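You operate a simulated robot arm through the tools that you are given. There is no shell and no other tool. Be economical: measure what you need, move in short steps, check, and stop when the job is done.

The job below is to be done with a simulated two-armed robot. You get a single attempt, and the scene is never put back.

JOB
Take the blue tea towel from the table top and lay it out flat on the top of the breakfast bar.

The check looks at the end state, three seconds after you hand in, the way a careful person would. Anything else that was tipped, shoved, dropped, spilled or broken makes it a failure. Flat cloth is picked up by pressing the open fingertips on it (5 to 10 N) and closing them slowly along it; thin cloth reads only 2 to 8 mm in the jaws.

ROBOT AND FRAMES
Two 7-joint arms with two-finger parallel grippers on one trunk, on a base that drives. Base frame: it is fixed to the floor where the robot stands at the start and does not move with it; the origin is under the middle of the robot, x ahead of it, y to its left, z up. Readings come in m, rad, newtons and seconds.
The left shoulder is at the start at [0.05, 0.161, 1.073], the right one opposite. Places, roughly: top of the breakfast bar [0.4, 2, 0.9]. Payload 3.43 kg a hand.
The TCP of each hand is the grasp point between the finger pads, 0.03 m short of the fingertips. In the tool frame z runs along the fingers and y along their closing line. Largest opening 0.094 m; finger width 0.028, thickness 0.01; the body of the gripper, 0.05 by 0.096 m, starts 0.055 m behind the TCP.
Orientation is told as [roll, pitch, yaw] about the base's x, y, z axes, in that order, counted from this pose: with the fingers straight down and closing along the base's y, the tool's x points along the base's -x, its y along +y and its z along -z.

CONTROLS
- The arms move only by the tool nudge_tool. It takes "left_deltas", "right_deltas" or both (then of equal length, played together; a hand with none holds still); each is one flat list of numbers, 6 for each row, row after row: the shift along the tool's x, y, z in m, then the turn, a rotation vector about the tool's x, y, z in degrees. In form: [dx, dy, dz, wx, wy, wz, dx, dy, dz, wx, wy, wz, ...]. A call has 1 to 12 rows; each row shifts and turns the commanded pose from where the row before left it, along the tool's axes as they then stand. "left_grip" and "right_grip" are, for a hand that has rows, the finger opening in m, from 0 to 0.094, set as the call begins (left out, the last holds). Each row takes 0.2 s and may step no farther than 0.05 m and 0.15 rad from the row before; otherwise, or with a gripper value out of range, the whole call is refused. Where a pose cannot be reached the arm comes as near as it can. A force on the tool above 40 N (or 10 N above the force at the start of the call, whichever is more), or a blocked arm, ends the call early, and 0.2 s more pass. The fingers move at their own pace (about 0.045 m/s each) and stop on an object; they squeeze with about 30 N. The grip force told is the motor's: it shows also when the fingers shut on nothing. Time passes only in rows, and 0.2 s behind the last, so rows that do not move let the fingers close. It gives the time, the measured TCP pose, the force on the tool (base axes), the opening and the grip force at its end, in the units of the frame above (readings bear some noise), with the torque about the TCP (base axes, N m) and any sound that the robot's microphone picked up.
- Cameras (640 x 400 px; columns grow to the right, rows downward): "scene" is now at [0.1222, 0.0243, 1.1924]; the picture's right is [0.29, -0.96, 0.00], its down [-0.58, -0.18, -0.79] and it looks along [0.76, 0.23, -0.61] (base axes); focal length 260 px, centre (320, 200). "left" rides on the left gripper at [0.076, -0.014, -0.102] in its tool frame; the picture's right is [0.18, 0.98, 0.00], its down [-0.75, 0.14, -0.64] and it looks along [-0.63, 0.12, 0.77] (tool axes); focal length 243 px, centre (320, 200). "right" rides on the right gripper at [0.076, 0.014, -0.102] in its tool frame; the picture's right is [-0.18, 0.98, 0.00], its down [-0.75, -0.14, -0.64] and it looks along [-0.63, -0.12, 0.77] (tool axes); focal length 243 px, centre (320, 200). There is no depth. A picture from a camera that has moved, and an enlarged one, comes with that camera's place and axes in the base frame and with its lens.
- grab_frame(camera): a new picture of that camera. It takes no simulated time.
- lift_body(by): slides the trunk up (or, below 0, down) by that many m; the arms and the scene camera ride with it, the base frame stays. It gives what a move gives, with no picture.
- roll_base(legs): drives the robot by 1 to 6 legs, each [ahead, left, turn to the left] in m, m and rad, along the robot's own axes; the way and the turn of a leg run together, so that a leg with both is an arc; at most 1.5 m and 3.142 rad a leg. The arms and the cameras ride along, it lands a little off, and it stops where it bumps. It gives what a move gives.
- head_to(pan, tilt): turns the head with the scene camera to pan (to the left, within 1.396 rad either way) and tilt (down, from -0.506 to 1.204), counted from straight ahead of the robot. It gives what a move gives.
- inspect(camera, box): a new picture of the part [left, top, right, bottom] of that camera's present view, enlarged. It takes no simulated time.
- sign_off(): hands the job in; it is judged then, once.

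Work in short steps. Places have to be worked out from the pictures, the camera data and where the tool is seen: move nearer, look again, correct. Check each grasp and each placing, and mend what went wrong. You have 120 turns and 108 pictures in all, those below and enlarged ones among them. Open the grippers and draw the arms clear of the work before you hand the job in, unless the task says otherwise; then end with one line.

The tools are called after "Emit:" as name(argument=value, ...) on one line, values as JSON. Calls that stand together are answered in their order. nudge_tool: Moves the arms, as the interface text tells. Its arguments: {"type":"object","properties":{"left_deltas":{"type":"array"},"left_grip":{"type":"number"},"right_deltas":{"type":"array"},"right_grip":{"type":"number"}},"required":[]} The other tools are called the same way: lift_body (by) slides the trunk up or down; roll_base (legs) drives the base; head_to (pan, tilt) turns the head that bears the scene camera; grab_frame (camera) takes a picture; inspect (camera, box) takes an enlarged picture of a part of a camera's view; sign_off () hands the job in.

At the start:

```text
t: 0.0
left_position: [0.3421, 0.3293, 0.9531]
left_orientation: [0.0, -0.002, 0.002]
left_force: [-0.3, 0.3, -0.5]
left_ft_torque: [0.0, -0.06, -0.01]
left_width: 0.0941
left_grip_force: 0.0
right_position: [0.4089, -0.0161, 0.9813]
right_orientation: [0.001, 0.001, 0.0]
right_force: [-0.6, 0.1, 0.5]
right_ft_torque: [0.01, -0.03, 0.01]
right_width: 0.094
right_grip_force: 0.0
trunk travel left (down, up): [-0.1, 0.167]
robot x, y, heading: [-0.0004, -0.0016, 0.005]
head pan, tilt: [0.297, 0.654]
```

scene: 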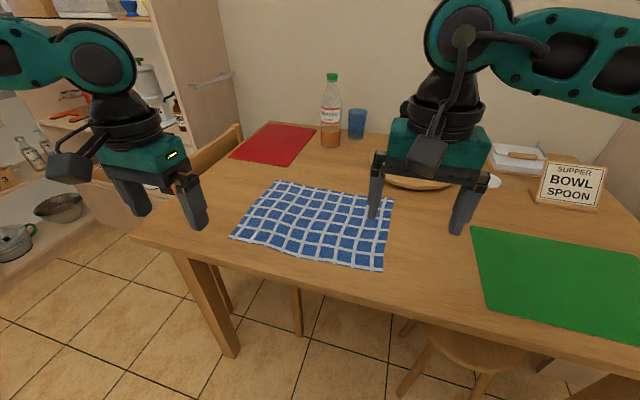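
right: 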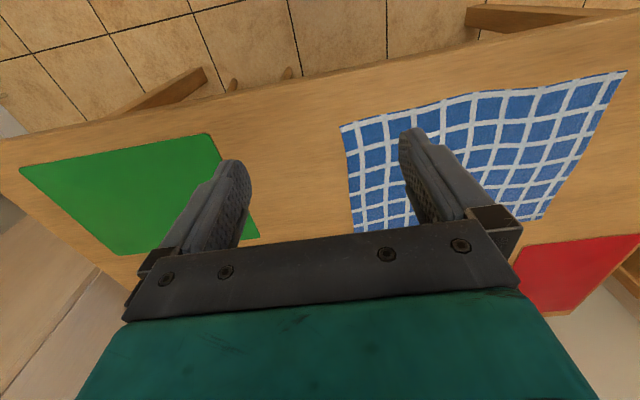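
left: 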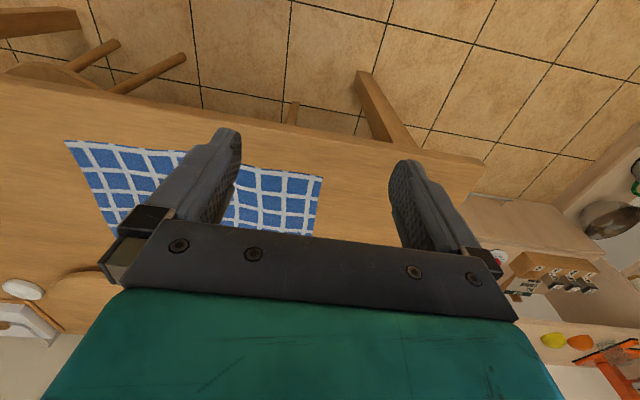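

The towel looks to span about x 0.515–0.795, y 0–0.38 on the table. I'll look towards the breakfast bar before planning.

Emit:
head_to(pan=1.3, tilt=0.35)

Emit:
grab_frame(camera="scene")

```text
t: 1.3
left_position: [0.3421, 0.3277, 0.9531]
left_orientation: [-0.001, 0.0, 0.002]
left_force: [0.0, -0.6, -0.1]
left_ft_torque: [0.02, 0.0, -0.03]
left_width: 0.0938
left_grip_force: 0.1
right_position: [0.4089, -0.0177, 0.9816]
right_orientation: [0.001, 0.0, -0.001]
right_force: [0.5, 1.3, -0.4]
right_ft_torque: [-0.01, -0.03, 0.0]
right_width: 0.0939
right_grip_force: 0.1
trunk travel left (down, up): [-0.1, 0.167]
robot x, y, heading: [-0.0019, 0.0017, -0.001]
head pan, tilt: [1.3, 0.351]
```

```text
104 pictures are left
camera scene: at [0.0644, 0.0887, 1.2199], right [0.96, -0.27, 0.0], down [-0.09, -0.33, -0.94], along [0.25, 0.9, -0.34], focal length 260 px, centre (320, 200)
```

scene: 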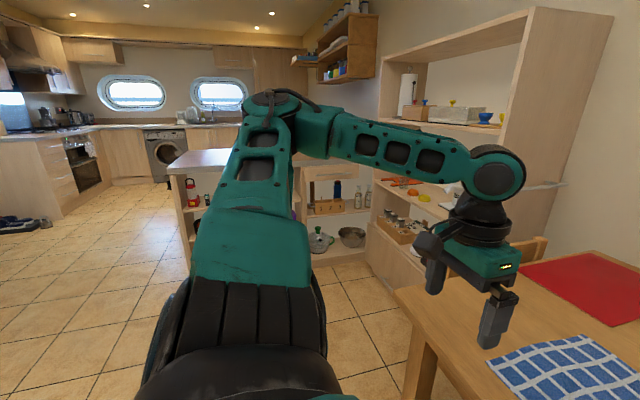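

The bar is a counter with its front face at about y ≈ 1.65 and its left end at x ≈ -0.37. First I'll shift the base left so the towel is centred between the arms, then look at it again.

Emit:
roll_base(legs=[[0.03, 0.19, 0]])

Emit:
head_to(pan=0, tilt=0.8)

Emit:
grab_frame(camera="scene")

```text
t: 2.9
left_position: [0.3702, 0.522, 0.9533]
left_orientation: [0.001, 0.0, 0.003]
left_force: [-0.3, -0.2, -0.5]
left_ft_torque: [0.02, -0.02, 0.02]
left_width: 0.0942
left_grip_force: 0.0
right_position: [0.4385, 0.177, 0.9811]
right_orientation: [0.0, -0.002, 0.002]
right_force: [0.8, 1.0, 0.5]
right_ft_torque: [0.0, -0.02, -0.03]
right_width: 0.0939
right_grip_force: 0.1
trunk travel left (down, up): [-0.1, 0.167]
robot x, y, heading: [0.0293, 0.194, 0.002]
head pan, tilt: [1.3, 0.351]
```

```text
t: 4.3
left_position: [0.3701, 0.523, 0.9529]
left_orientation: [0.0, 0.001, 0.004]
left_force: [0.7, -0.5, -0.1]
left_ft_torque: [-0.01, -0.02, -0.03]
left_width: 0.094
left_grip_force: 0.0
right_position: [0.4389, 0.1767, 0.9805]
right_orientation: [0.0, 0.0, 0.002]
right_force: [0.0, -1.1, -0.7]
right_ft_torque: [-0.03, 0.0, -0.04]
right_width: 0.0939
right_grip_force: 0.0
trunk travel left (down, up): [-0.1, 0.167]
robot x, y, heading: [0.0306, 0.1937, 0.003]
head pan, tilt: [0.0, 0.799]
```

```text
103 pictures are left
camera scene: at [0.1496, 0.1924, 1.1803], right [0.0, -1.0, 0.0], down [-0.72, 0.0, -0.7], along [0.7, 0.0, -0.72], focal length 260 px, centre (320, 200)
```

scene: 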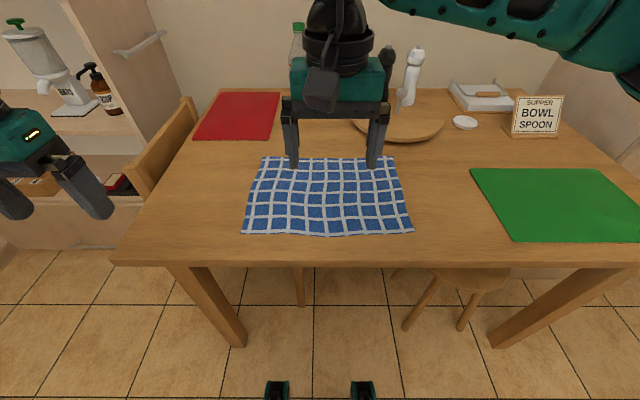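

Near corners are at about (0.508, 0.367) and (0.512, -0.018), near table edge x ≈ 0.435. I'll yaw both hands 90° (left −, right +) so the fingers close across the near edge.

Emit:
nudge_tool(left_deltas=[0, 0, 0, 0, 0, 8.2, 0, 0, 0, 0, 0, 8.2, 0, 0, 0, 0, 0, 8.2, 0, 0, 0, 0, 0, 8.2, 0, 0, 0, 0, 0, 8.2, 0, 0, 0, 0, 0, 8.2, 0, 0, 0, 0, 0, 8.2, 0, 0, 0, 0, 0, 8.2, 0, 0, 0, 0, 0, 8.2, 0, 0, 0, 0, 0, 8.2, 0, 0, 0, 0, 0, 8, 0, 0, 0, 0, 0, 0], right_deltas=[0, 0, 0, 0, 0, -8.2, 0, 0, 0, 0, 0, -8.2, 0, 0, 0, 0, 0, -8.2, 0, 0, 0, 0, 0, -8.2, 0, 0, 0, 0, 0, -8.2, 0, 0, 0, 0, 0, -8.2, 0, 0, 0, 0, 0, -8.2, 0, 0, 0, 0, 0, -8.2, 0, 0, 0, 0, 0, -8.2, 0, 0, 0, 0, 0, -8.2, 0, 0, 0, 0, 0, -8, 0, 0, 0, 0, 0, 0], left_grip=0.045, right_grip=0.045)

```text
t: 6.9
left_position: [0.3712, 0.5229, 0.9546]
left_orientation: [0.002, 0.0, -1.569]
left_force: [0.2, -0.6, 0.0]
left_ft_torque: [-0.04, 0.04, -0.03]
left_width: 0.045
left_grip_force: 0.0
right_position: [0.4386, 0.1772, 0.9815]
right_orientation: [0.001, -0.001, 1.291]
right_force: [-1.1, 0.0, 0.8]
right_ft_torque: [0.01, -0.01, -0.02]
right_width: 0.0451
right_grip_force: 0.0
right hand out of reach, approached as far as the arm can: row 10, 11
trunk travel left (down, up): [-0.1, 0.167]
robot x, y, heading: [0.0319, 0.1886, 0.005]
head pan, tilt: [0.0, 0.799]
```

The right yaw stopped at 74° where it stands; the new place further right should free it. I'll move both hands over the near corners at z ≈ 0.85.

Emit:
nudge_tool(left_deltas=[-0.0297, 0.03, 0.0174, 0, 0, 0, -0.0297, 0.03, 0.0174, 0, 0, 0, -0.0297, 0.03, 0.0174, 0, 0, 0, -0.0297, 0.03, 0.0174, 0, 0, 0, -0.0297, 0.03, 0.0174, 0, 0, 0, -0.0297, 0.03, 0.0174, 0, 0, 0, 0, 0, 0, 0, 0, 0], right_deltas=[0.0287, -0.0185, 0.0219, 0, 0, 0, 0.0287, -0.0185, 0.0219, 0, 0, 0, 0.0287, -0.0185, 0.0219, 0, 0, 0, 0.0287, -0.0185, 0.0219, 0, 0, 0, 0.0287, -0.0185, 0.0219, 0, 0, 0, 0.0287, -0.0185, 0.0219, 0, 0, 0, 0, 0, 0, 0, 0, 0])

Emit:
grab_frame(camera="scene")

```text
t: 8.5
left_position: [0.5183, 0.3779, 0.869]
left_orientation: [0.002, -0.001, -1.566]
left_force: [0.1, -0.2, 0.4]
left_ft_torque: [-0.01, -0.02, 0.01]
left_width: 0.045
left_grip_force: 0.1
left hand out of reach, approached as far as the arm can: row 5, 6
right_position: [0.4317, 0.1282, 0.9588]
right_orientation: [0.009, -0.01, 1.261]
right_force: [0.1, 0.1, 0.7]
right_ft_torque: [-0.07, 0.02, 0.03]
right_width: 0.045
right_grip_force: 0.1
right hand out of reach, approached as far as the arm can: row 1, 2, 3, 4, 5, 6
trunk travel left (down, up): [-0.1, 0.167]
robot x, y, heading: [0.0315, 0.1943, 0.004]
head pan, tilt: [0.0, 0.799]
```

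```text
102 pictures are left
camera scene: at [0.1494, 0.1922, 1.1803], right [0.0, -1.0, 0.0], down [-0.72, 0.0, -0.7], along [0.7, 0.0, -0.72], focal length 260 px, centre (320, 200)
```

scene: 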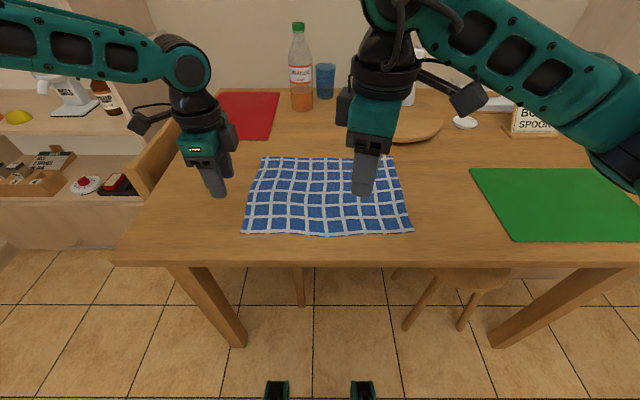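

Outward yaw runs into limits. The gripper is symmetric, so I'll turn both back the other way and see how far inward yaw goes.

Emit:
nudge_tool(left_deltas=[0, 0, 0, 0, 0, -8.2, 0, 0, 0, 0, 0, -8.2, 0, 0, 0, 0, 0, -8.2, 0, 0, 0, 0, 0, -8.2, 0, 0, 0, 0, 0, -8.2, 0, 0, 0, 0, 0, -8.2, 0, 0, 0, 0, 0, -8.2, 0, 0, 0, 0, 0, -8.2, 0, 0, 0, 0, 0, -8.2, 0, 0, 0, 0, 0, -8.2, 0, 0, 0, 0, 0, -8, 0, 0, 0, 0, 0, 0], right_deltas=[0, 0, 0, 0, 0, 8.2, 0, 0, 0, 0, 0, 8.2, 0, 0, 0, 0, 0, 8.2, 0, 0, 0, 0, 0, 8.2, 0, 0, 0, 0, 0, 8.2, 0, 0, 0, 0, 0, 8.2, 0, 0, 0, 0, 0, 8.2, 0, 0, 0, 0, 0, 8.2, 0, 0, 0, 0, 0, 8.2, 0, 0, 0, 0, 0, 8.2, 0, 0, 0, 0, 0, 8, 0, 0, 0, 0, 0, 0])

```text
t: 11.1
left_position: [0.5172, 0.3794, 0.8683]
left_orientation: [0.002, 0.0, 0.007]
left_force: [0.1, -0.3, 0.3]
left_ft_torque: [-0.01, 0.01, -0.02]
left_width: 0.045
left_grip_force: 0.1
right_position: [0.4313, 0.1292, 0.9587]
right_orientation: [0.001, -0.001, -0.284]
right_force: [0.2, 0.2, -0.2]
right_ft_torque: [0.02, 0.0, 0.0]
right_width: 0.045
right_grip_force: 0.0
trunk travel left (down, up): [-0.1, 0.167]
robot x, y, heading: [0.0329, 0.1928, 0.004]
head pan, tilt: [0.0, 0.799]
```

Commands restart from the reached pose. Continuing the inward yaw: left to +90°, right to −90°.

Emit:
nudge_tool(left_deltas=[0, 0, 0, 0, 0, -8.2, 0, 0, 0, 0, 0, -8.2, 0, 0, 0, 0, 0, -8.2, 0, 0, 0, 0, 0, -8.2, 0, 0, 0, 0, 0, -8.2, 0, 0, 0, 0, 0, -8.2, 0, 0, 0, 0, 0, -8.2, 0, 0, 0, 0, 0, -8.2, 0, 0, 0, 0, 0, -8.2, 0, 0, 0, 0, 0, -8.2, 0, 0, 0, 0, 0, -7.6, 0, 0, 0, 0, 0, 0], right_deltas=[0, 0, 0, 0, 0, 8.2, 0, 0, 0, 0, 0, 8.2, 0, 0, 0, 0, 0, 8.2, 0, 0, 0, 0, 0, 8.2, 0, 0, 0, 0, 0, 8.2, 0, 0, 0, 0, 0, 8.2, 0, 0, 0, 0, 0, 8.2, 0, 0, 0, 0, 0, 8.2, 0, 0, 0, 0, 0, 8.1, 0, 0, 0, 0, 0, 0, 0, 0, 0, 0, 0, 0, 0, 0, 0, 0, 0, 0])

Emit:
grab_frame(camera="scene")

```text
t: 13.7
left_position: [0.5171, 0.3782, 0.8684]
left_orientation: [-0.002, 0.0, 1.57]
left_force: [0.0, -0.3, -0.7]
left_ft_torque: [0.01, 0.01, -0.01]
left_width: 0.0451
left_grip_force: 0.1
right_position: [0.4305, 0.1302, 0.9589]
right_orientation: [0.0, 0.002, -1.568]
right_force: [0.4, 0.3, 0.2]
right_ft_torque: [0.04, 0.01, -0.02]
right_width: 0.045
right_grip_force: 0.1
trunk travel left (down, up): [-0.1, 0.167]
robot x, y, heading: [0.0293, 0.1946, 0.002]
head pan, tilt: [0.0, 0.799]
```

```text
101 pictures are left
camera scene: at [0.1495, 0.1924, 1.1803], right [0.0, -1.0, 0.0], down [-0.72, 0.0, -0.7], along [0.7, 0.0, -0.72], focal length 260 px, centre (320, 200)
```

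scene: 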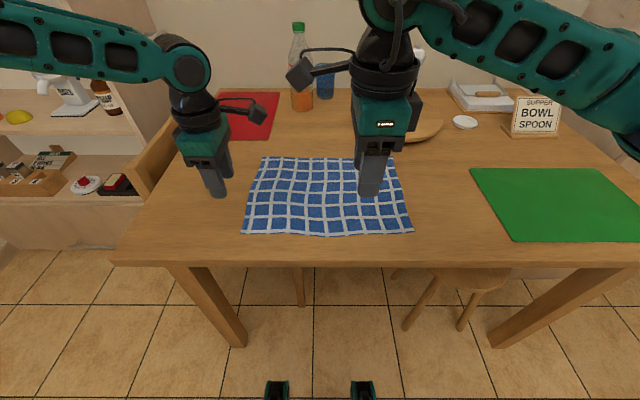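

Both at ±90° now. Moving to above the near corners, z ≈ 0.80.

Emit:
nudge_tool(left_deltas=[0.0055, -0.0047, 0.0114, 0, 0, 0, 0.0055, -0.0047, 0.0114, 0, 0, 0, 0.0055, -0.0047, 0.0114, 0, 0, 0, 0.0055, -0.0047, 0.0114, 0, 0, 0, 0.0055, -0.0047, 0.0114, 0, 0, 0, 0.0055, -0.0047, 0.0114, 0, 0, 0, 0, 0, 0, 0, 0, 0], right_deltas=[-0.0205, 0.0192, 0.0265, 0, 0, 0, -0.0205, 0.0192, 0.0265, 0, 0, 0, -0.0205, 0.0192, 0.0265, 0, 0, 0, -0.0205, 0.0192, 0.0265, 0, 0, 0, -0.0205, 0.0192, 0.0265, 0, 0, 0, -0.0205, 0.0192, 0.0265, 0, 0, 0, 0, 0, 0, 0, 0, 0])

Emit:
grab_frame(camera="scene")

Emit:
grab_frame(camera="right")

Emit:
grab_frame(camera="left")

```text
t: 15.3
left_position: [0.5021, 0.3894, 0.8291]
left_orientation: [0.0, 0.0, 1.568]
left_force: [0.1, -0.2, 0.6]
left_ft_torque: [0.03, -0.02, 0.02]
left_width: 0.0452
left_grip_force: 0.0
left hand out of reach, approached as far as the arm can: row 1, 2, 3, 4, 5, 6
right_position: [0.5453, 0.0067, 0.7986]
right_orientation: [0.001, -0.001, -1.567]
right_force: [-0.3, -0.7, 0.0]
right_ft_torque: [-0.01, 0.0, 0.0]
right_width: 0.0451
right_grip_force: 0.1
trunk travel left (down, up): [-0.1, 0.167]
robot x, y, heading: [0.0301, 0.1913, 0.002]
head pan, tilt: [0.0, 0.799]
```

```text
100 pictures are left
camera scene: at [0.1496, 0.1924, 1.1803], right [0.0, -1.0, 0.0], down [-0.72, 0.0, -0.7], along [0.7, 0.0, -0.72], focal length 260 px, centre (320, 200)
```

scene: 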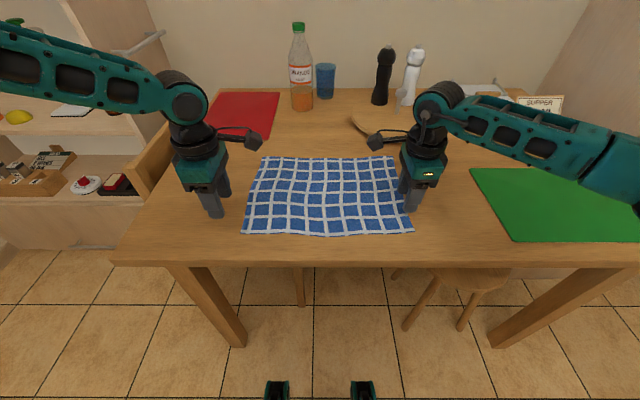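

```text
99 pictures are left
camera right: at [0.5589, 0.083, 0.903], right [0.98, -0.18, 0.0], down [-0.14, -0.75, 0.64], along [-0.12, -0.63, -0.77], focal length 243 px, centre (320, 200)
```

right: 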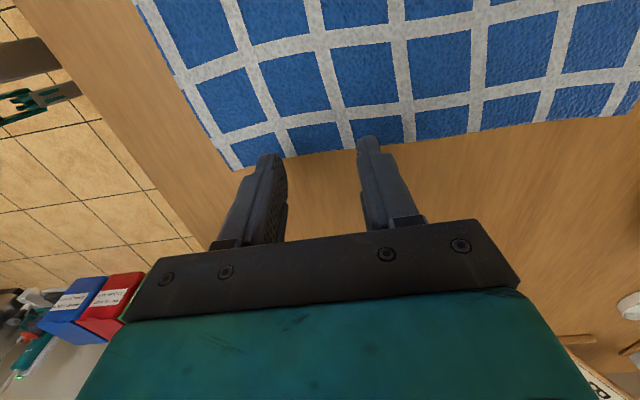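

```text
98 pictures are left
camera left: at [0.5169, 0.3139, 0.9323], right [-0.98, -0.18, 0.0], down [-0.14, 0.75, 0.64], along [-0.12, 0.63, -0.77], focal length 243 px, centre (320, 200)
```

left: 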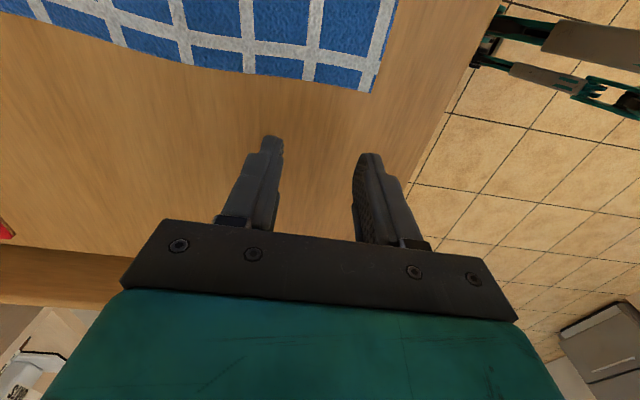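

Cross-checking the three views, the surface and towel triangulate to z ≈ 0.748, with near corners about (0.474, 0.350) and (0.477, 0.003). The left arm is stuck in an awkward bend, so I'll raise it and unwind it to yaw 0 to re-approach from inside; raise right too.

Emit:
nudge_tool(left_deltas=[0, 0, -0.012, 0, 0, 8.2, 0, 0, -0.012, 0, 0, 8.2, 0, 0, -0.012, 0, 0, 8.2, 0, 0, -0.012, 0, 0, 8.2, 0, 0, -0.012, 0, 0, 8.2, 0, 0, -0.012, 0, 0, 8.2, 0, 0, -0.012, 0, 0, 8.2, 0, 0, -0.012, 0, 0, 8.2, 0, 0, -0.012, 0, 0, 8.2, 0, 0, -0.012, 0, 0, 8.2, 0, 0, -0.012, 0, 0, 8, 0, 0, 0, 0, 0, 0])

```text
t: 17.9
left_position: [0.5027, 0.3893, 0.9634]
left_orientation: [-0.002, 0.0, -0.005]
left_force: [-0.4, 0.3, 0.4]
left_ft_torque: [-0.03, -0.03, -0.01]
left_width: 0.0449
left_grip_force: 0.0
right_position: [0.5446, 0.0077, 0.7985]
right_orientation: [0.001, 0.002, -1.567]
right_force: [0.3, 0.2, -0.7]
right_ft_torque: [0.02, -0.01, 0.01]
right_width: 0.0452
right_grip_force: 0.1
trunk travel left (down, up): [-0.1, 0.167]
robot x, y, heading: [0.0307, 0.1942, 0.004]
head pan, tilt: [0.0, 0.799]
```

Bringing the left hand inward and back at yaw 0, to (0.43, 0.26, 0.96).

Emit:
nudge_tool(left_deltas=[0.018, -0.0325, 0, 0, 0, 0, 0.018, -0.0325, 0, 0, 0, 0, 0.018, -0.0325, 0, 0, 0, 0, 0.018, -0.0325, 0, 0, 0, 0, 0, 0, 0, 0, 0, 0])

Emit:
grab_frame(camera="scene")

```text
t: 19.1
left_position: [0.4203, 0.292, 0.9658]
left_orientation: [-0.001, -0.004, 0.0]
left_force: [-0.6, 0.2, -1.2]
left_ft_torque: [0.02, 0.0, 0.0]
left_width: 0.0448
left_grip_force: 0.2
left hand out of reach, approached as far as the arm can: row 3, 4
right_position: [0.5444, 0.0084, 0.799]
right_orientation: [0.0, 0.0, -1.568]
right_force: [-0.2, 0.8, -0.3]
right_ft_torque: [0.0, 0.02, -0.03]
right_width: 0.0454
right_grip_force: 0.1
trunk travel left (down, up): [-0.1, 0.167]
robot x, y, heading: [0.028, 0.1931, 0.002]
head pan, tilt: [0.0, 0.799]
```

```text
97 pictures are left
camera scene: at [0.1495, 0.1924, 1.1803], right [0.0, -1.0, 0.0], down [-0.72, 0.0, -0.7], along [0.7, 0.0, -0.72], focal length 260 px, centre (320, 200)
```

scene: 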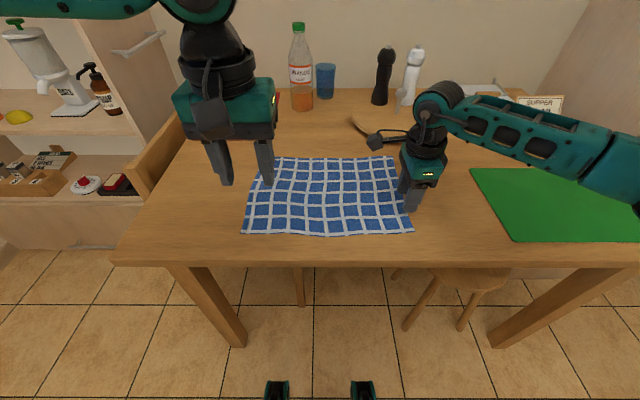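

The left arm's posture can't swing further inward. I'll raise the right hand and shift the base right 0.14 m so the left corner lies to the left arm's own side.

Emit:
nudge_tool(right_deltas=[0, 0, -0.04, 0, 0, 0, 0, 0, -0.04, 0, 0, 0])

Emit:
roll_base(legs=[[0, -0.14, 0]])

```text
t: 19.7
left_position: [0.4202, 0.2913, 0.9662]
left_orientation: [-0.002, -0.002, -0.001]
left_force: [0.5, -0.5, 0.2]
left_ft_torque: [0.01, -0.02, -0.01]
left_width: 0.0448
left_grip_force: 0.0
right_position: [0.5457, 0.007, 0.8803]
right_orientation: [0.0, 0.0, -1.568]
right_force: [0.0, 0.1, 0.2]
right_ft_torque: [0.0, 0.01, 0.01]
right_width: 0.0453
right_grip_force: 0.1
trunk travel left (down, up): [-0.1, 0.167]
robot x, y, heading: [0.0288, 0.192, 0.008]
head pan, tilt: [0.0, 0.799]
```

```text
t: 21.1
left_position: [0.4204, 0.151, 0.9665]
left_orientation: [-0.002, -0.002, -0.006]
left_force: [0.3, -0.2, -0.3]
left_ft_torque: [0.0, -0.05, -0.02]
left_width: 0.045
left_grip_force: 0.0
right_position: [0.5455, -0.1338, 0.8804]
right_orientation: [0.0, 0.001, -1.57]
right_force: [0.1, 0.4, -0.5]
right_ft_torque: [0.0, 0.0, -0.01]
right_width: 0.0449
right_grip_force: 0.1
trunk travel left (down, up): [-0.1, 0.167]
robot x, y, heading: [0.0276, 0.0514, 0.001]
head pan, tilt: [0.0, 0.799]
```

Now left goes out to its corner then starts yawing to +90°, and right comes back above its corner.

Emit:
nudge_tool(left_deltas=[-0.0075, 0.0435, 0, 0, 0, 0, -0.0075, 0.0435, 0, 0, 0, 0, -0.0075, 0.0435, 0, 0, 0, 0, -0.0075, 0.0435, 0, 0, 0, 0, 0, 0, 0, 0, 0, -8.4, 0, 0, 0, 0, 0, -8.4, 0, 0, 0, 0, 0, -8.4, 0, 0, 0, 0, 0, -8.4, 0, 0, 0, 0, 0, -8.4, 0, 0, 0, 0, 0, -8.4, 0, 0, 0, 0, 0, -8.4, 0, 0, 0, 0, 0, -8.4], right_deltas=[0.041, -0.009, 0.0075, 0, 0, 0, 0.041, -0.009, 0.0075, 0, 0, 0, 0.041, -0.009, 0.0075, 0, 0, 0, 0.041, -0.009, 0.0075, 0, 0, 0, 0, 0, 0, 0, 0, 0, 0, 0, 0, 0, 0, 0, 0, 0, 0, 0, 0, 0, 0, 0, 0, 0, 0, 0, 0, 0, 0, 0, 0, 0, 0, 0, 0, 0, 0, 0, 0, 0, 0, 0, 0, 0, 0, 0, 0, 0, 0, 0])

Emit:
nudge_tool(left_deltas=[0, 0, 0.02, 0, 0, -8.4, 0, 0, 0.02, 0, 0, -8.4, 0, 0, 0.02, 0, 0, -6, 0, 0, 0.02, 0, 0, 0, 0, 0, 0, 0, 0, 0])

Emit:
grab_frame(camera="left")

Emit:
grab_frame(camera="right")

```text
t: 23.6
left_position: [0.4522, 0.3266, 0.9661]
left_orientation: [-0.003, 0.003, 1.172]
left_force: [-0.2, 0.4, -0.2]
left_ft_torque: [0.01, -0.03, 0.02]
left_width: 0.0451
left_grip_force: 0.1
right_position: [0.5082, 0.031, 0.8481]
right_orientation: [-0.001, 0.0, -1.57]
right_force: [-0.2, -0.3, 0.1]
right_ft_torque: [0.0, -0.02, -0.01]
right_width: 0.0452
right_grip_force: 0.1
trunk travel left (down, up): [-0.1, 0.167]
robot x, y, heading: [0.0299, 0.0562, -0.001]
head pan, tilt: [0.0, 0.799]
```

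```text
t: 24.9
left_position: [0.4528, 0.3251, 0.8862]
left_orientation: [-0.001, 0.003, 1.568]
left_force: [-0.3, 0.4, 0.4]
left_ft_torque: [-0.04, 0.02, -0.01]
left_width: 0.045
left_grip_force: 0.1
right_position: [0.5091, 0.0306, 0.8502]
right_orientation: [0.0, 0.002, -1.568]
right_force: [-0.2, -0.2, -0.9]
right_ft_torque: [-0.01, -0.01, -0.01]
right_width: 0.0449
right_grip_force: 0.0
trunk travel left (down, up): [-0.1, 0.167]
robot x, y, heading: [0.0285, 0.0557, 0.0]
head pan, tilt: [0.0, 0.799]
```

```text
96 pictures are left
camera left: at [0.4678, 0.2504, 0.9882], right [-0.98, -0.18, 0.0], down [-0.14, 0.76, 0.64], along [-0.11, 0.63, -0.77], focal length 243 px, centre (320, 200)
```

left: 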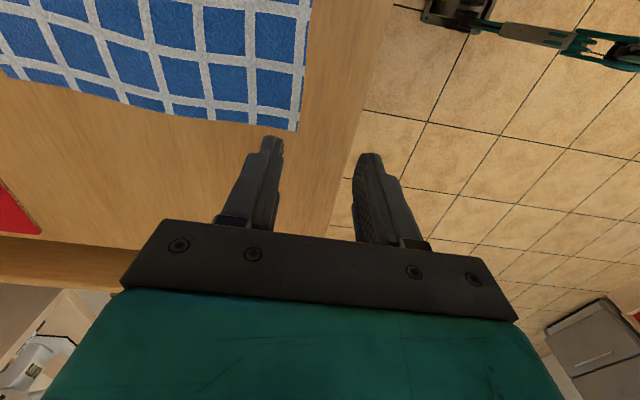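

```text
95 pictures are left
camera right: at [0.5228, 0.1065, 0.9528], right [0.98, -0.18, 0.0], down [-0.14, -0.75, 0.64], along [-0.12, -0.63, -0.77], focal length 243 px, centre (320, 200)
```

right: 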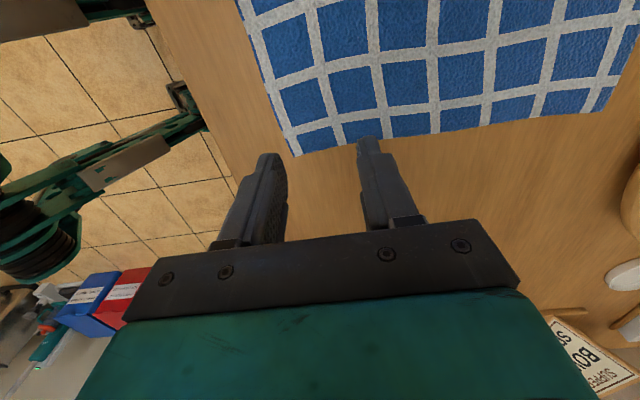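

Corners refined to about (0.476, 0.357) and (0.480, −0.002) at z ≈ 0.75. Moving to grip centres x ≈ 0.512, y 0.335 / 0.02, fingertips about 2 cm above the cloth.

Emit:
nudge_tool(left_deltas=[-0.0033, -0.02, 0.0287, 0, 0, 0, -0.0033, -0.02, 0.0287, 0, 0, 0, -0.0033, -0.02, 0.0287, 0, 0, 0, 0, 0, 0, 0, 0, 0], right_deltas=[-0.0035, 0.001, 0.0167, 0, 0, 0, -0.0035, 0.001, 0.0167, 0, 0, 0, -0.0035, 0.001, 0.0167, 0, 0, 0, 0, 0, 0, 0, 0, 0])

Emit:
grab_frame(camera="left")

Emit:
grab_frame(camera="right")

```text
t: 25.9
left_position: [0.5125, 0.3357, 0.7999]
left_orientation: [-0.003, 0.005, 1.566]
left_force: [-0.6, 0.0, 0.8]
left_ft_torque: [0.03, 0.01, 0.03]
left_width: 0.045
left_grip_force: 0.1
right_position: [0.5123, 0.02, 0.7986]
right_orientation: [0.001, 0.001, -1.57]
right_force: [-0.4, -0.2, -0.2]
right_ft_torque: [0.01, -0.01, -0.02]
right_width: 0.0449
right_grip_force: 0.0
trunk travel left (down, up): [-0.1, 0.167]
robot x, y, heading: [0.03, 0.058, -0.0]
head pan, tilt: [0.0, 0.799]
```

```text
94 pictures are left
camera left: at [0.5275, 0.2609, 0.9021], right [-0.98, -0.18, 0.0], down [-0.14, 0.76, 0.64], along [-0.11, 0.63, -0.77], focal length 243 px, centre (320, 200)
```

left: 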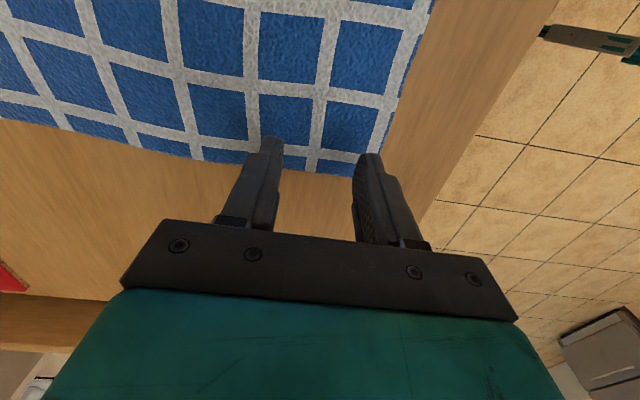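

```text
93 pictures are left
camera right: at [0.5266, 0.095, 0.9032], right [0.98, -0.18, 0.0], down [-0.14, -0.75, 0.64], along [-0.12, -0.63, -0.77], focal length 243 px, centre (320, 200)
```

right: 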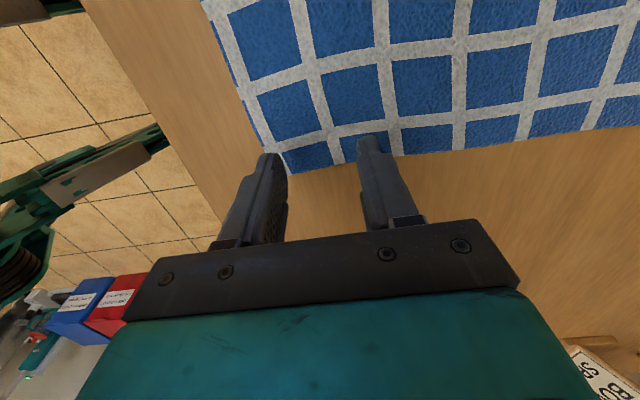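

Consistent estimates. Shift 8 mm further onto the cloth and lower to fingertips ≈ 0.756.

Emit:
nudge_tool(left_deltas=[-0.003, -0.008, 0.006, 0, 0, 0, 0, 0, 0.006, 0, 0, 0, 0, 0, 0, 0, 0, 0], right_deltas=[0, 0.008, 0.006, 0, 0, 0, 0, 0, 0.006, 0, 0, 0, 0, 0, 0, 0, 0, 0])

Emit:
nudge_tool(left_deltas=[0, 0, 0.003, 0, 0, 0, 0, 0, 0.003, 0, 0, 0, 0, 0, 0, 0, 0, 0], right_deltas=[0, 0, 0.003, 0, 0, 0, 0, 0, 0.003, 0, 0, 0, 0, 0, 0, 0, 0, 0])

```text
t: 26.6
left_position: [0.5199, 0.3374, 0.7874]
left_orientation: [-0.004, 0.002, 1.567]
left_force: [-0.9, 0.6, -0.6]
left_ft_torque: [0.01, 0.02, 0.01]
left_width: 0.0448
left_grip_force: 0.2
right_position: [0.5215, 0.0196, 0.7876]
right_orientation: [0.0, 0.001, -1.57]
right_force: [-0.4, 0.2, 0.2]
right_ft_torque: [0.01, -0.01, -0.01]
right_width: 0.0451
right_grip_force: 0.2
trunk travel left (down, up): [-0.1, 0.167]
robot x, y, heading: [0.0274, 0.0556, 0.002]
head pan, tilt: [0.0, 0.799]
```

```text
t: 27.4
left_position: [0.5195, 0.3376, 0.7817]
left_orientation: [-0.002, 0.002, 1.565]
left_force: [1.0, -0.8, 0.6]
left_ft_torque: [0.01, 0.05, 0.03]
left_width: 0.0449
left_grip_force: 0.0
right_position: [0.5209, 0.0204, 0.7826]
right_orientation: [-0.001, 0.001, -1.569]
right_force: [0.1, 0.7, 0.3]
right_ft_torque: [-0.02, 0.02, -0.01]
right_width: 0.0449
right_grip_force: 0.2
trunk travel left (down, up): [-0.1, 0.167]
robot x, y, heading: [0.0265, 0.0514, 0.001]
head pan, tilt: [0.0, 0.799]
```

Tips at ≈0.752, no contact yet. Continue down in 2 mm steps.

Emit:
nudge_tool(left_deltas=[0, 0, 0.002, 0, 0, 0, 0, 0, 0.002, 0, 0, 0, 0, 0, 0, 0, 0, 0], right_deltas=[0, 0, 0.002, 0, 0, 0, 0, 0, 0.002, 0, 0, 0, 0, 0, 0, 0, 0, 0])

Emit:
nudge_tool(left_deltas=[0, 0, 0.002, 0, 0, 0, 0, 0, 0.002, 0, 0, 0, 0, 0, 0, 0, 0, 0], right_deltas=[0, 0, 0.002, 0, 0, 0, 0, 0, 0.002, 0, 0, 0, 0, 0, 0, 0, 0, 0])

Emit:
grab_frame(camera="right")

```text
t: 28.2
left_position: [0.5195, 0.3365, 0.7818]
left_orientation: [-0.009, 0.002, 1.566]
left_force: [0.5, 6.6, 21.9]
left_ft_torque: [0.36, 0.6, -0.17]
left_width: 0.0446
left_grip_force: 0.0
right_position: [0.5202, 0.0211, 0.7812]
right_orientation: [0.007, 0.002, -1.569]
right_force: [1.3, -5.6, 26.2]
right_ft_torque: [-0.39, 0.67, 0.19]
right_width: 0.0442
right_grip_force: 0.0
trunk travel left (down, up): [-0.1, 0.167]
robot x, y, heading: [0.028, 0.0521, -0.002]
head pan, tilt: [0.0, 0.799]
```

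```text
t: 28.8
left_position: [0.5228, 0.3362, 0.7812]
left_orientation: [-0.015, 0.0, 1.565]
left_force: [-4.3, 2.1, 23.5]
left_ft_torque: [0.26, 0.84, -0.07]
left_width: 0.0476
left_grip_force: 2.0
right_position: [0.5211, 0.02, 0.7816]
right_orientation: [0.01, 0.006, -1.569]
right_force: [-2.0, -2.9, 17.4]
right_ft_torque: [-0.25, 0.55, 0.09]
right_width: 0.0459
right_grip_force: 0.7
trunk travel left (down, up): [-0.1, 0.167]
robot x, y, heading: [0.0314, 0.0523, -0.003]
head pan, tilt: [0.0, 0.799]
stopped in row 2 (right hand): the force on the tool passed its limit (the readings are from after the stop); the commanded pose is now the measured one
```

```text
92 pictures are left
camera right: at [0.534, 0.0954, 0.8861], right [0.98, -0.18, 0.01], down [-0.15, -0.76, 0.64], along [-0.11, -0.63, -0.77], focal length 243 px, centre (320, 200)
```

right: 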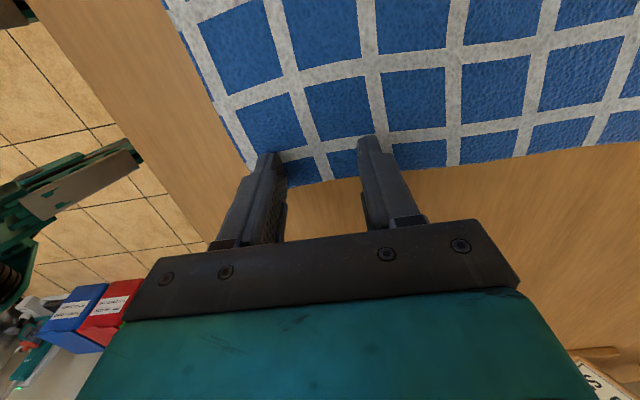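

Contact at TCP z ≈ 0.7815, force about 20 N. Ease off about 1.5 mm to get to 5–10 N.

Emit:
nudge_tool(left_deltas=[0, 0, -0.0015, 0, 0, 0, 0, 0, 0, 0, 0, 0], right_deltas=[0, 0, -0.001, 0, 0, 0, 0, 0, 0, 0, 0, 0])

```text
t: 29.4
left_position: [0.5216, 0.3372, 0.7818]
left_orientation: [-0.014, -0.001, 1.565]
left_force: [-0.2, 1.9, 20.6]
left_ft_torque: [0.22, 0.58, -0.03]
left_width: 0.0452
left_grip_force: 0.2
right_position: [0.5217, 0.0209, 0.7823]
right_orientation: [0.011, 0.003, -1.571]
right_force: [-0.2, -4.3, 22.7]
right_ft_torque: [-0.3, 0.72, 0.14]
right_width: 0.0454
right_grip_force: 0.2
trunk travel left (down, up): [-0.1, 0.167]
robot x, y, heading: [0.0287, 0.0562, 0.001]
head pan, tilt: [0.0, 0.799]
```

Emit:
nudge_tool(left_deltas=[0, 0, -0.002, 0.5, 0, 0, 0, 0, 0, 0, 0, 0], right_deltas=[0, 0, -0.002, 0.5, 0, 0, 0, 0, 0, 0, 0, 0])

```text
t: 30.0
left_position: [0.5209, 0.3372, 0.7817]
left_orientation: [-0.02, 0.001, 1.565]
left_force: [-0.5, 1.0, 16.3]
left_ft_torque: [0.14, 0.47, -0.04]
left_width: 0.0447
left_grip_force: 0.1
right_position: [0.5223, 0.0204, 0.7813]
right_orientation: [-0.001, 0.003, -1.571]
right_force: [0.6, -1.1, 14.5]
right_ft_torque: [-0.17, 0.03, 0.05]
right_width: 0.0451
right_grip_force: 0.1
trunk travel left (down, up): [-0.1, 0.167]
robot x, y, heading: [0.026, 0.0545, -0.004]
head pan, tilt: [0.0, 0.799]
```

Emit:
nudge_tool(left_deltas=[0, 0, -0.002, 0, -1, 0, 0, 0, 0, 0, 0, 0], right_deltas=[0, 0, -0.0015, 0, 0, 0, 0, 0, 0, 0, 0, 0])

```text
t: 30.6
left_position: [0.5217, 0.3384, 0.7823]
left_orientation: [-0.015, -0.016, 1.569]
left_force: [0.2, -0.9, 2.0]
left_ft_torque: [-0.03, 0.11, -0.02]
left_width: 0.0449
left_grip_force: 0.4
right_position: [0.5205, 0.0198, 0.7815]
right_orientation: [-0.003, 0.003, -1.57]
right_force: [0.6, -0.7, 2.4]
right_ft_torque: [-0.09, -0.08, -0.04]
right_width: 0.0452
right_grip_force: 0.1
trunk travel left (down, up): [-0.1, 0.167]
robot x, y, heading: [0.0312, 0.0522, 0.0]
head pan, tilt: [0.0, 0.799]
```

About 2 N now. Press 1 mm more and begin closing slowly.

Emit:
nudge_tool(left_deltas=[0, 0, 0.001, 0, 1, 0, 0, 0, 0, 0, 0, 0], right_deltas=[0, 0, 0.001, 0, 0, 0, 0, 0, 0, 0, 0, 0], left_grip=0.038, right_grip=0.038)

Emit:
grab_frame(camera="right")

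Emit:
grab_frame(camera="left")

```text
t: 31.2
left_position: [0.5218, 0.3386, 0.7813]
left_orientation: [-0.018, 0.002, 1.567]
left_force: [0.1, -0.8, 2.3]
left_ft_torque: [0.0, 0.05, 0.01]
left_width: 0.038
left_grip_force: 0.8
right_position: [0.5229, 0.0204, 0.7815]
right_orientation: [-0.001, 0.005, -1.569]
right_force: [-1.0, 0.6, 4.5]
right_ft_torque: [-0.02, 0.0, 0.0]
right_width: 0.0378
right_grip_force: 0.0
trunk travel left (down, up): [-0.1, 0.167]
robot x, y, heading: [0.0277, 0.0549, -0.002]
head pan, tilt: [0.0, 0.799]
```

```text
91 pictures are left
camera right: at [0.5359, 0.096, 0.8856], right [0.98, -0.18, 0.0], down [-0.14, -0.76, 0.64], along [-0.12, -0.63, -0.77], focal length 243 px, centre (320, 200)
```

right: 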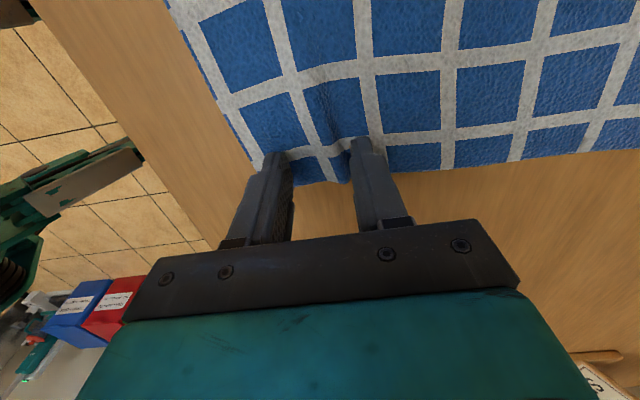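

```text
90 pictures are left
camera left: at [0.5355, 0.2628, 0.8852], right [-0.98, -0.18, -0.02], down [-0.15, 0.76, 0.64], along [-0.1, 0.63, -0.77], focal length 243 px, centre (320, 200)
```

left: 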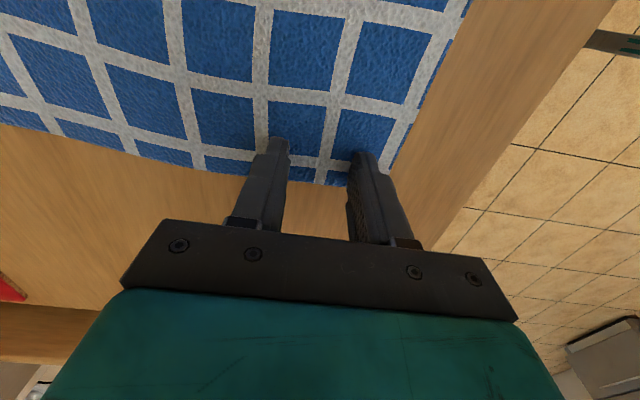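

The right forms a ridge nicely; the left needs more pressure. Pressing the left a bit more before closing on.

Emit:
nudge_tool(left_deltas=[0, 0, 0.0018, 0, 0, 0, 0, 0, 0, 0, 0, 0], right_deltas=[0, 0, 0.0006, 0, 0, 0, 0, 0, 0, 0, 0, 0])

Emit:
nudge_tool(left_deltas=[0, 0, 0, 0, 0, 0, 0, 0, 0, 0, 0, 0], right_deltas=[0, 0, 0, 0, 0, 0, 0, 0, 0, 0, 0, 0], left_grip=0.03, right_grip=0.03)

Emit:
grab_frame(camera="right")

Emit:
grab_frame(camera="left")

```text
t: 31.8
left_position: [0.5212, 0.337, 0.7824]
left_orientation: [-0.02, 0.002, 1.568]
left_force: [-1.8, 2.8, 12.9]
left_ft_torque: [0.17, 0.42, -0.05]
left_width: 0.0387
left_grip_force: 0.4
right_position: [0.5212, 0.0211, 0.7814]
right_orientation: [-0.001, 0.004, -1.57]
right_force: [-0.5, -0.3, 3.7]
right_ft_torque: [-0.06, 0.04, -0.02]
right_width: 0.0378
right_grip_force: 0.1
trunk travel left (down, up): [-0.1, 0.167]
robot x, y, heading: [0.0307, 0.0508, 0.002]
head pan, tilt: [0.0, 0.799]
```

```text
t: 32.4
left_position: [0.5218, 0.337, 0.7831]
left_orientation: [-0.021, 0.003, 1.566]
left_force: [0.7, 0.1, 16.0]
left_ft_torque: [0.14, 0.34, -0.02]
left_width: 0.0294
left_grip_force: 0.0
right_position: [0.5222, 0.0197, 0.7806]
right_orientation: [0.0, 0.003, -1.572]
right_force: [-0.5, 0.8, 4.1]
right_ft_torque: [0.01, 0.04, 0.01]
right_width: 0.0296
right_grip_force: 0.0
trunk travel left (down, up): [-0.1, 0.167]
robot x, y, heading: [0.0288, 0.0545, -0.001]
head pan, tilt: [0.0, 0.799]
```

```text
89 pictures are left
camera right: at [0.536, 0.0957, 0.8857], right [0.98, -0.18, 0.0], down [-0.14, -0.76, 0.64], along [-0.12, -0.63, -0.77], focal length 243 px, centre (320, 200)
```

right: 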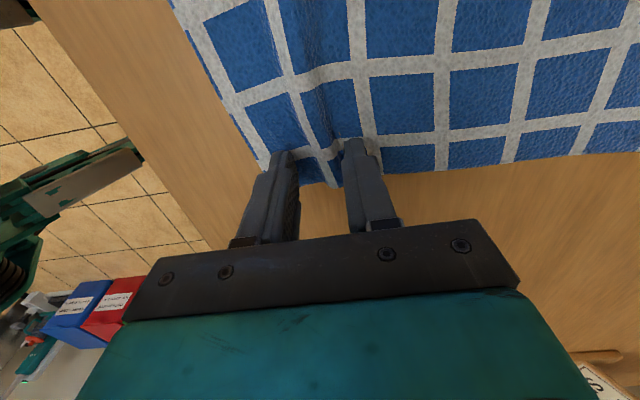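

```text
88 pictures are left
camera left: at [0.5355, 0.2618, 0.8849], right [-0.98, -0.18, -0.02], down [-0.15, 0.76, 0.64], along [-0.1, 0.63, -0.77], focal length 243 px, centre (320, 200)
```

left: 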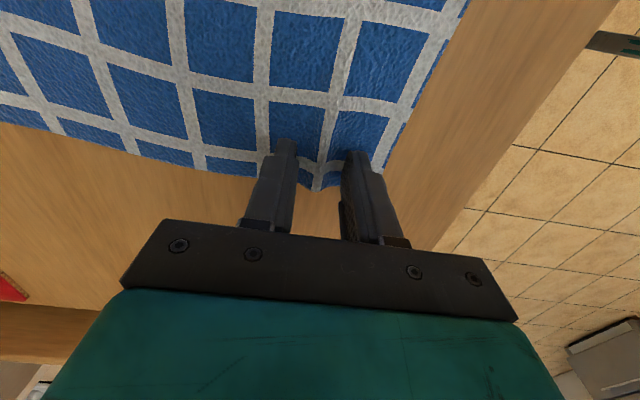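

Both sides now form a ridge between the pads. Continue closing in steps.

Emit:
nudge_tool(left_deltas=[0, 0, -0.0005, 0, 0, 0, 0, 0, 0, 0, 0, 0], right_deltas=[0, 0, 0.0004, 0, 0, 0, 0, 0, 0, 0, 0, 0], left_grip=0.02, right_grip=0.02)

Emit:
nudge_tool(left_deltas=[0, 0, 0, 0, 0, 0, 0, 0, 0, 0, 0, 0], right_deltas=[0, 0, 0, 0, 0, 0, 0, 0, 0, 0, 0, 0], left_grip=0.01, right_grip=0.01)

Emit:
nudge_tool(left_deltas=[0, 0, 0, 0, 0, 0, 0, 0, 0, 0, 0, 0, 0, 0, 0, 0, 0, 0], right_deltas=[0, 0, 0, 0, 0, 0, 0, 0, 0, 0, 0, 0, 0, 0, 0, 0, 0, 0], left_grip=0.0, right_grip=0.0)

Emit:
grab_frame(camera="right")

Emit:
grab_frame(camera="left")

```text
t: 33.0
left_position: [0.5213, 0.3376, 0.7816]
left_orientation: [-0.019, 0.002, 1.567]
left_force: [-0.8, -3.1, 12.9]
left_ft_torque: [0.04, 0.27, 0.04]
left_width: 0.0204
left_grip_force: 0.3
right_position: [0.5227, 0.0203, 0.7821]
right_orientation: [0.001, 0.003, -1.571]
right_force: [-0.3, 0.0, 4.1]
right_ft_torque: [-0.04, 0.02, 0.01]
right_width: 0.0194
right_grip_force: 0.2
trunk travel left (down, up): [-0.1, 0.167]
robot x, y, heading: [0.032, 0.0564, 0.003]
head pan, tilt: [0.0, 0.799]
```

```text
t: 33.6
left_position: [0.5211, 0.3378, 0.7833]
left_orientation: [-0.02, 0.001, 1.567]
left_force: [-1.4, -1.5, 11.7]
left_ft_torque: [0.03, 0.13, 0.01]
left_width: 0.0105
left_grip_force: 0.9
right_position: [0.5209, 0.0193, 0.7821]
right_orientation: [-0.002, 0.005, -1.572]
right_force: [0.1, 0.7, 5.5]
right_ft_torque: [-0.03, -0.01, 0.0]
right_width: 0.0091
right_grip_force: 0.1
trunk travel left (down, up): [-0.1, 0.167]
robot x, y, heading: [0.0295, 0.0579, -0.001]
head pan, tilt: [0.0, 0.799]
```

```text
t: 34.4
left_position: [0.5221, 0.3369, 0.7814]
left_orientation: [-0.02, 0.002, 1.564]
left_force: [-2.1, 0.3, 10.5]
left_ft_torque: [0.06, 0.08, 0.01]
left_width: 0.0026
left_grip_force: 29.3
right_position: [0.5225, 0.0208, 0.7825]
right_orientation: [0.0, 0.003, -1.572]
right_force: [2.3, 0.7, 5.1]
right_ft_torque: [-0.05, -0.05, 0.02]
right_width: 0.0024
right_grip_force: 30.2
trunk travel left (down, up): [-0.1, 0.167]
robot x, y, heading: [0.0235, 0.053, 0.001]
head pan, tilt: [0.0, 0.799]
```

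```text
87 pictures are left
camera right: at [0.5359, 0.0955, 0.8856], right [0.98, -0.18, 0.0], down [-0.14, -0.76, 0.64], along [-0.12, -0.63, -0.77], focal length 243 px, centre (320, 200)
```

right: 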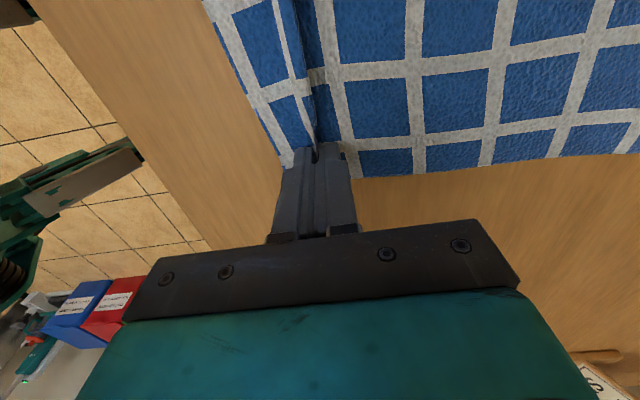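

```text
86 pictures are left
camera left: at [0.5351, 0.2626, 0.8847], right [-0.98, -0.18, -0.02], down [-0.15, 0.76, 0.64], along [-0.1, 0.63, -0.77], focal length 243 px, centre (320, 200)
```

left: 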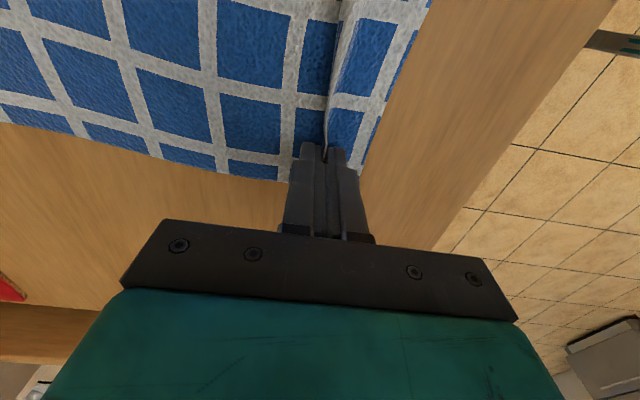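

Both grippers hold about 2.5 mm of cloth. Lifting both together 0.2 m.

Emit:
nudge_tool(left_deltas=[0, 0, -0.01, 0, 0, 0, 0, 0, -0.02, 0, 0, 0, 0, 0, -0.02, 0, 0, 0, 0, 0, -0.02, 0, 0, 0, 0, 0, -0.02, 0, 0, 0, 0, 0, -0.02, 0, 0, 0, 0, 0, -0.02, 0, 0, 0, 0, 0, -0.02, 0, 0, 0, 0, 0, -0.02, 0, 0, 0, 0, 0, -0.02, 0, 0, 0, 0, 0, -0.01, 0, 0, 0], right_deltas=[0, 0, -0.01, 0, 0, 0, 0, 0, -0.02, 0, 0, 0, 0, 0, -0.02, 0, 0, 0, 0, 0, -0.02, 0, 0, 0, 0, 0, -0.02, 0, 0, 0, 0, 0, -0.02, 0, 0, 0, 0, 0, -0.02, 0, 0, 0, 0, 0, -0.02, 0, 0, 0, 0, 0, -0.02, 0, 0, 0, 0, 0, -0.02, 0, 0, 0, 0, 0, -0.01, 0, 0, 0])

Emit:
grab_frame(camera="scene")

```text
t: 36.8
left_position: [0.5197, 0.3377, 0.9812]
left_orientation: [-0.019, 0.002, 1.565]
left_force: [0.6, -0.5, -0.3]
left_ft_torque: [0.0, -0.01, -0.01]
left_width: 0.0023
left_grip_force: 30.2
right_position: [0.5227, 0.02, 0.9807]
right_orientation: [-0.004, 0.001, -1.57]
right_force: [0.1, 0.4, 0.1]
right_ft_torque: [0.02, 0.0, 0.0]
right_width: 0.0028
right_grip_force: 29.9
trunk travel left (down, up): [-0.1, 0.167]
robot x, y, heading: [0.0283, 0.0529, 0.002]
head pan, tilt: [0.0, 0.799]
```

```text
85 pictures are left
camera scene: at [0.1498, 0.0526, 1.1803], right [0.0, -1.0, 0.0], down [-0.72, 0.0, -0.7], along [0.7, 0.0, -0.72], focal length 260 px, centre (320, 200)
```

scene: 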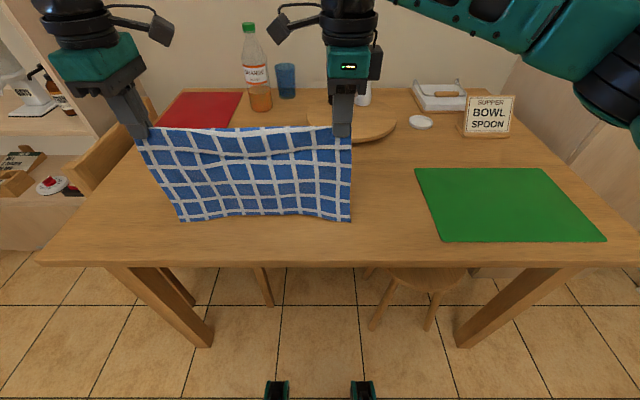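

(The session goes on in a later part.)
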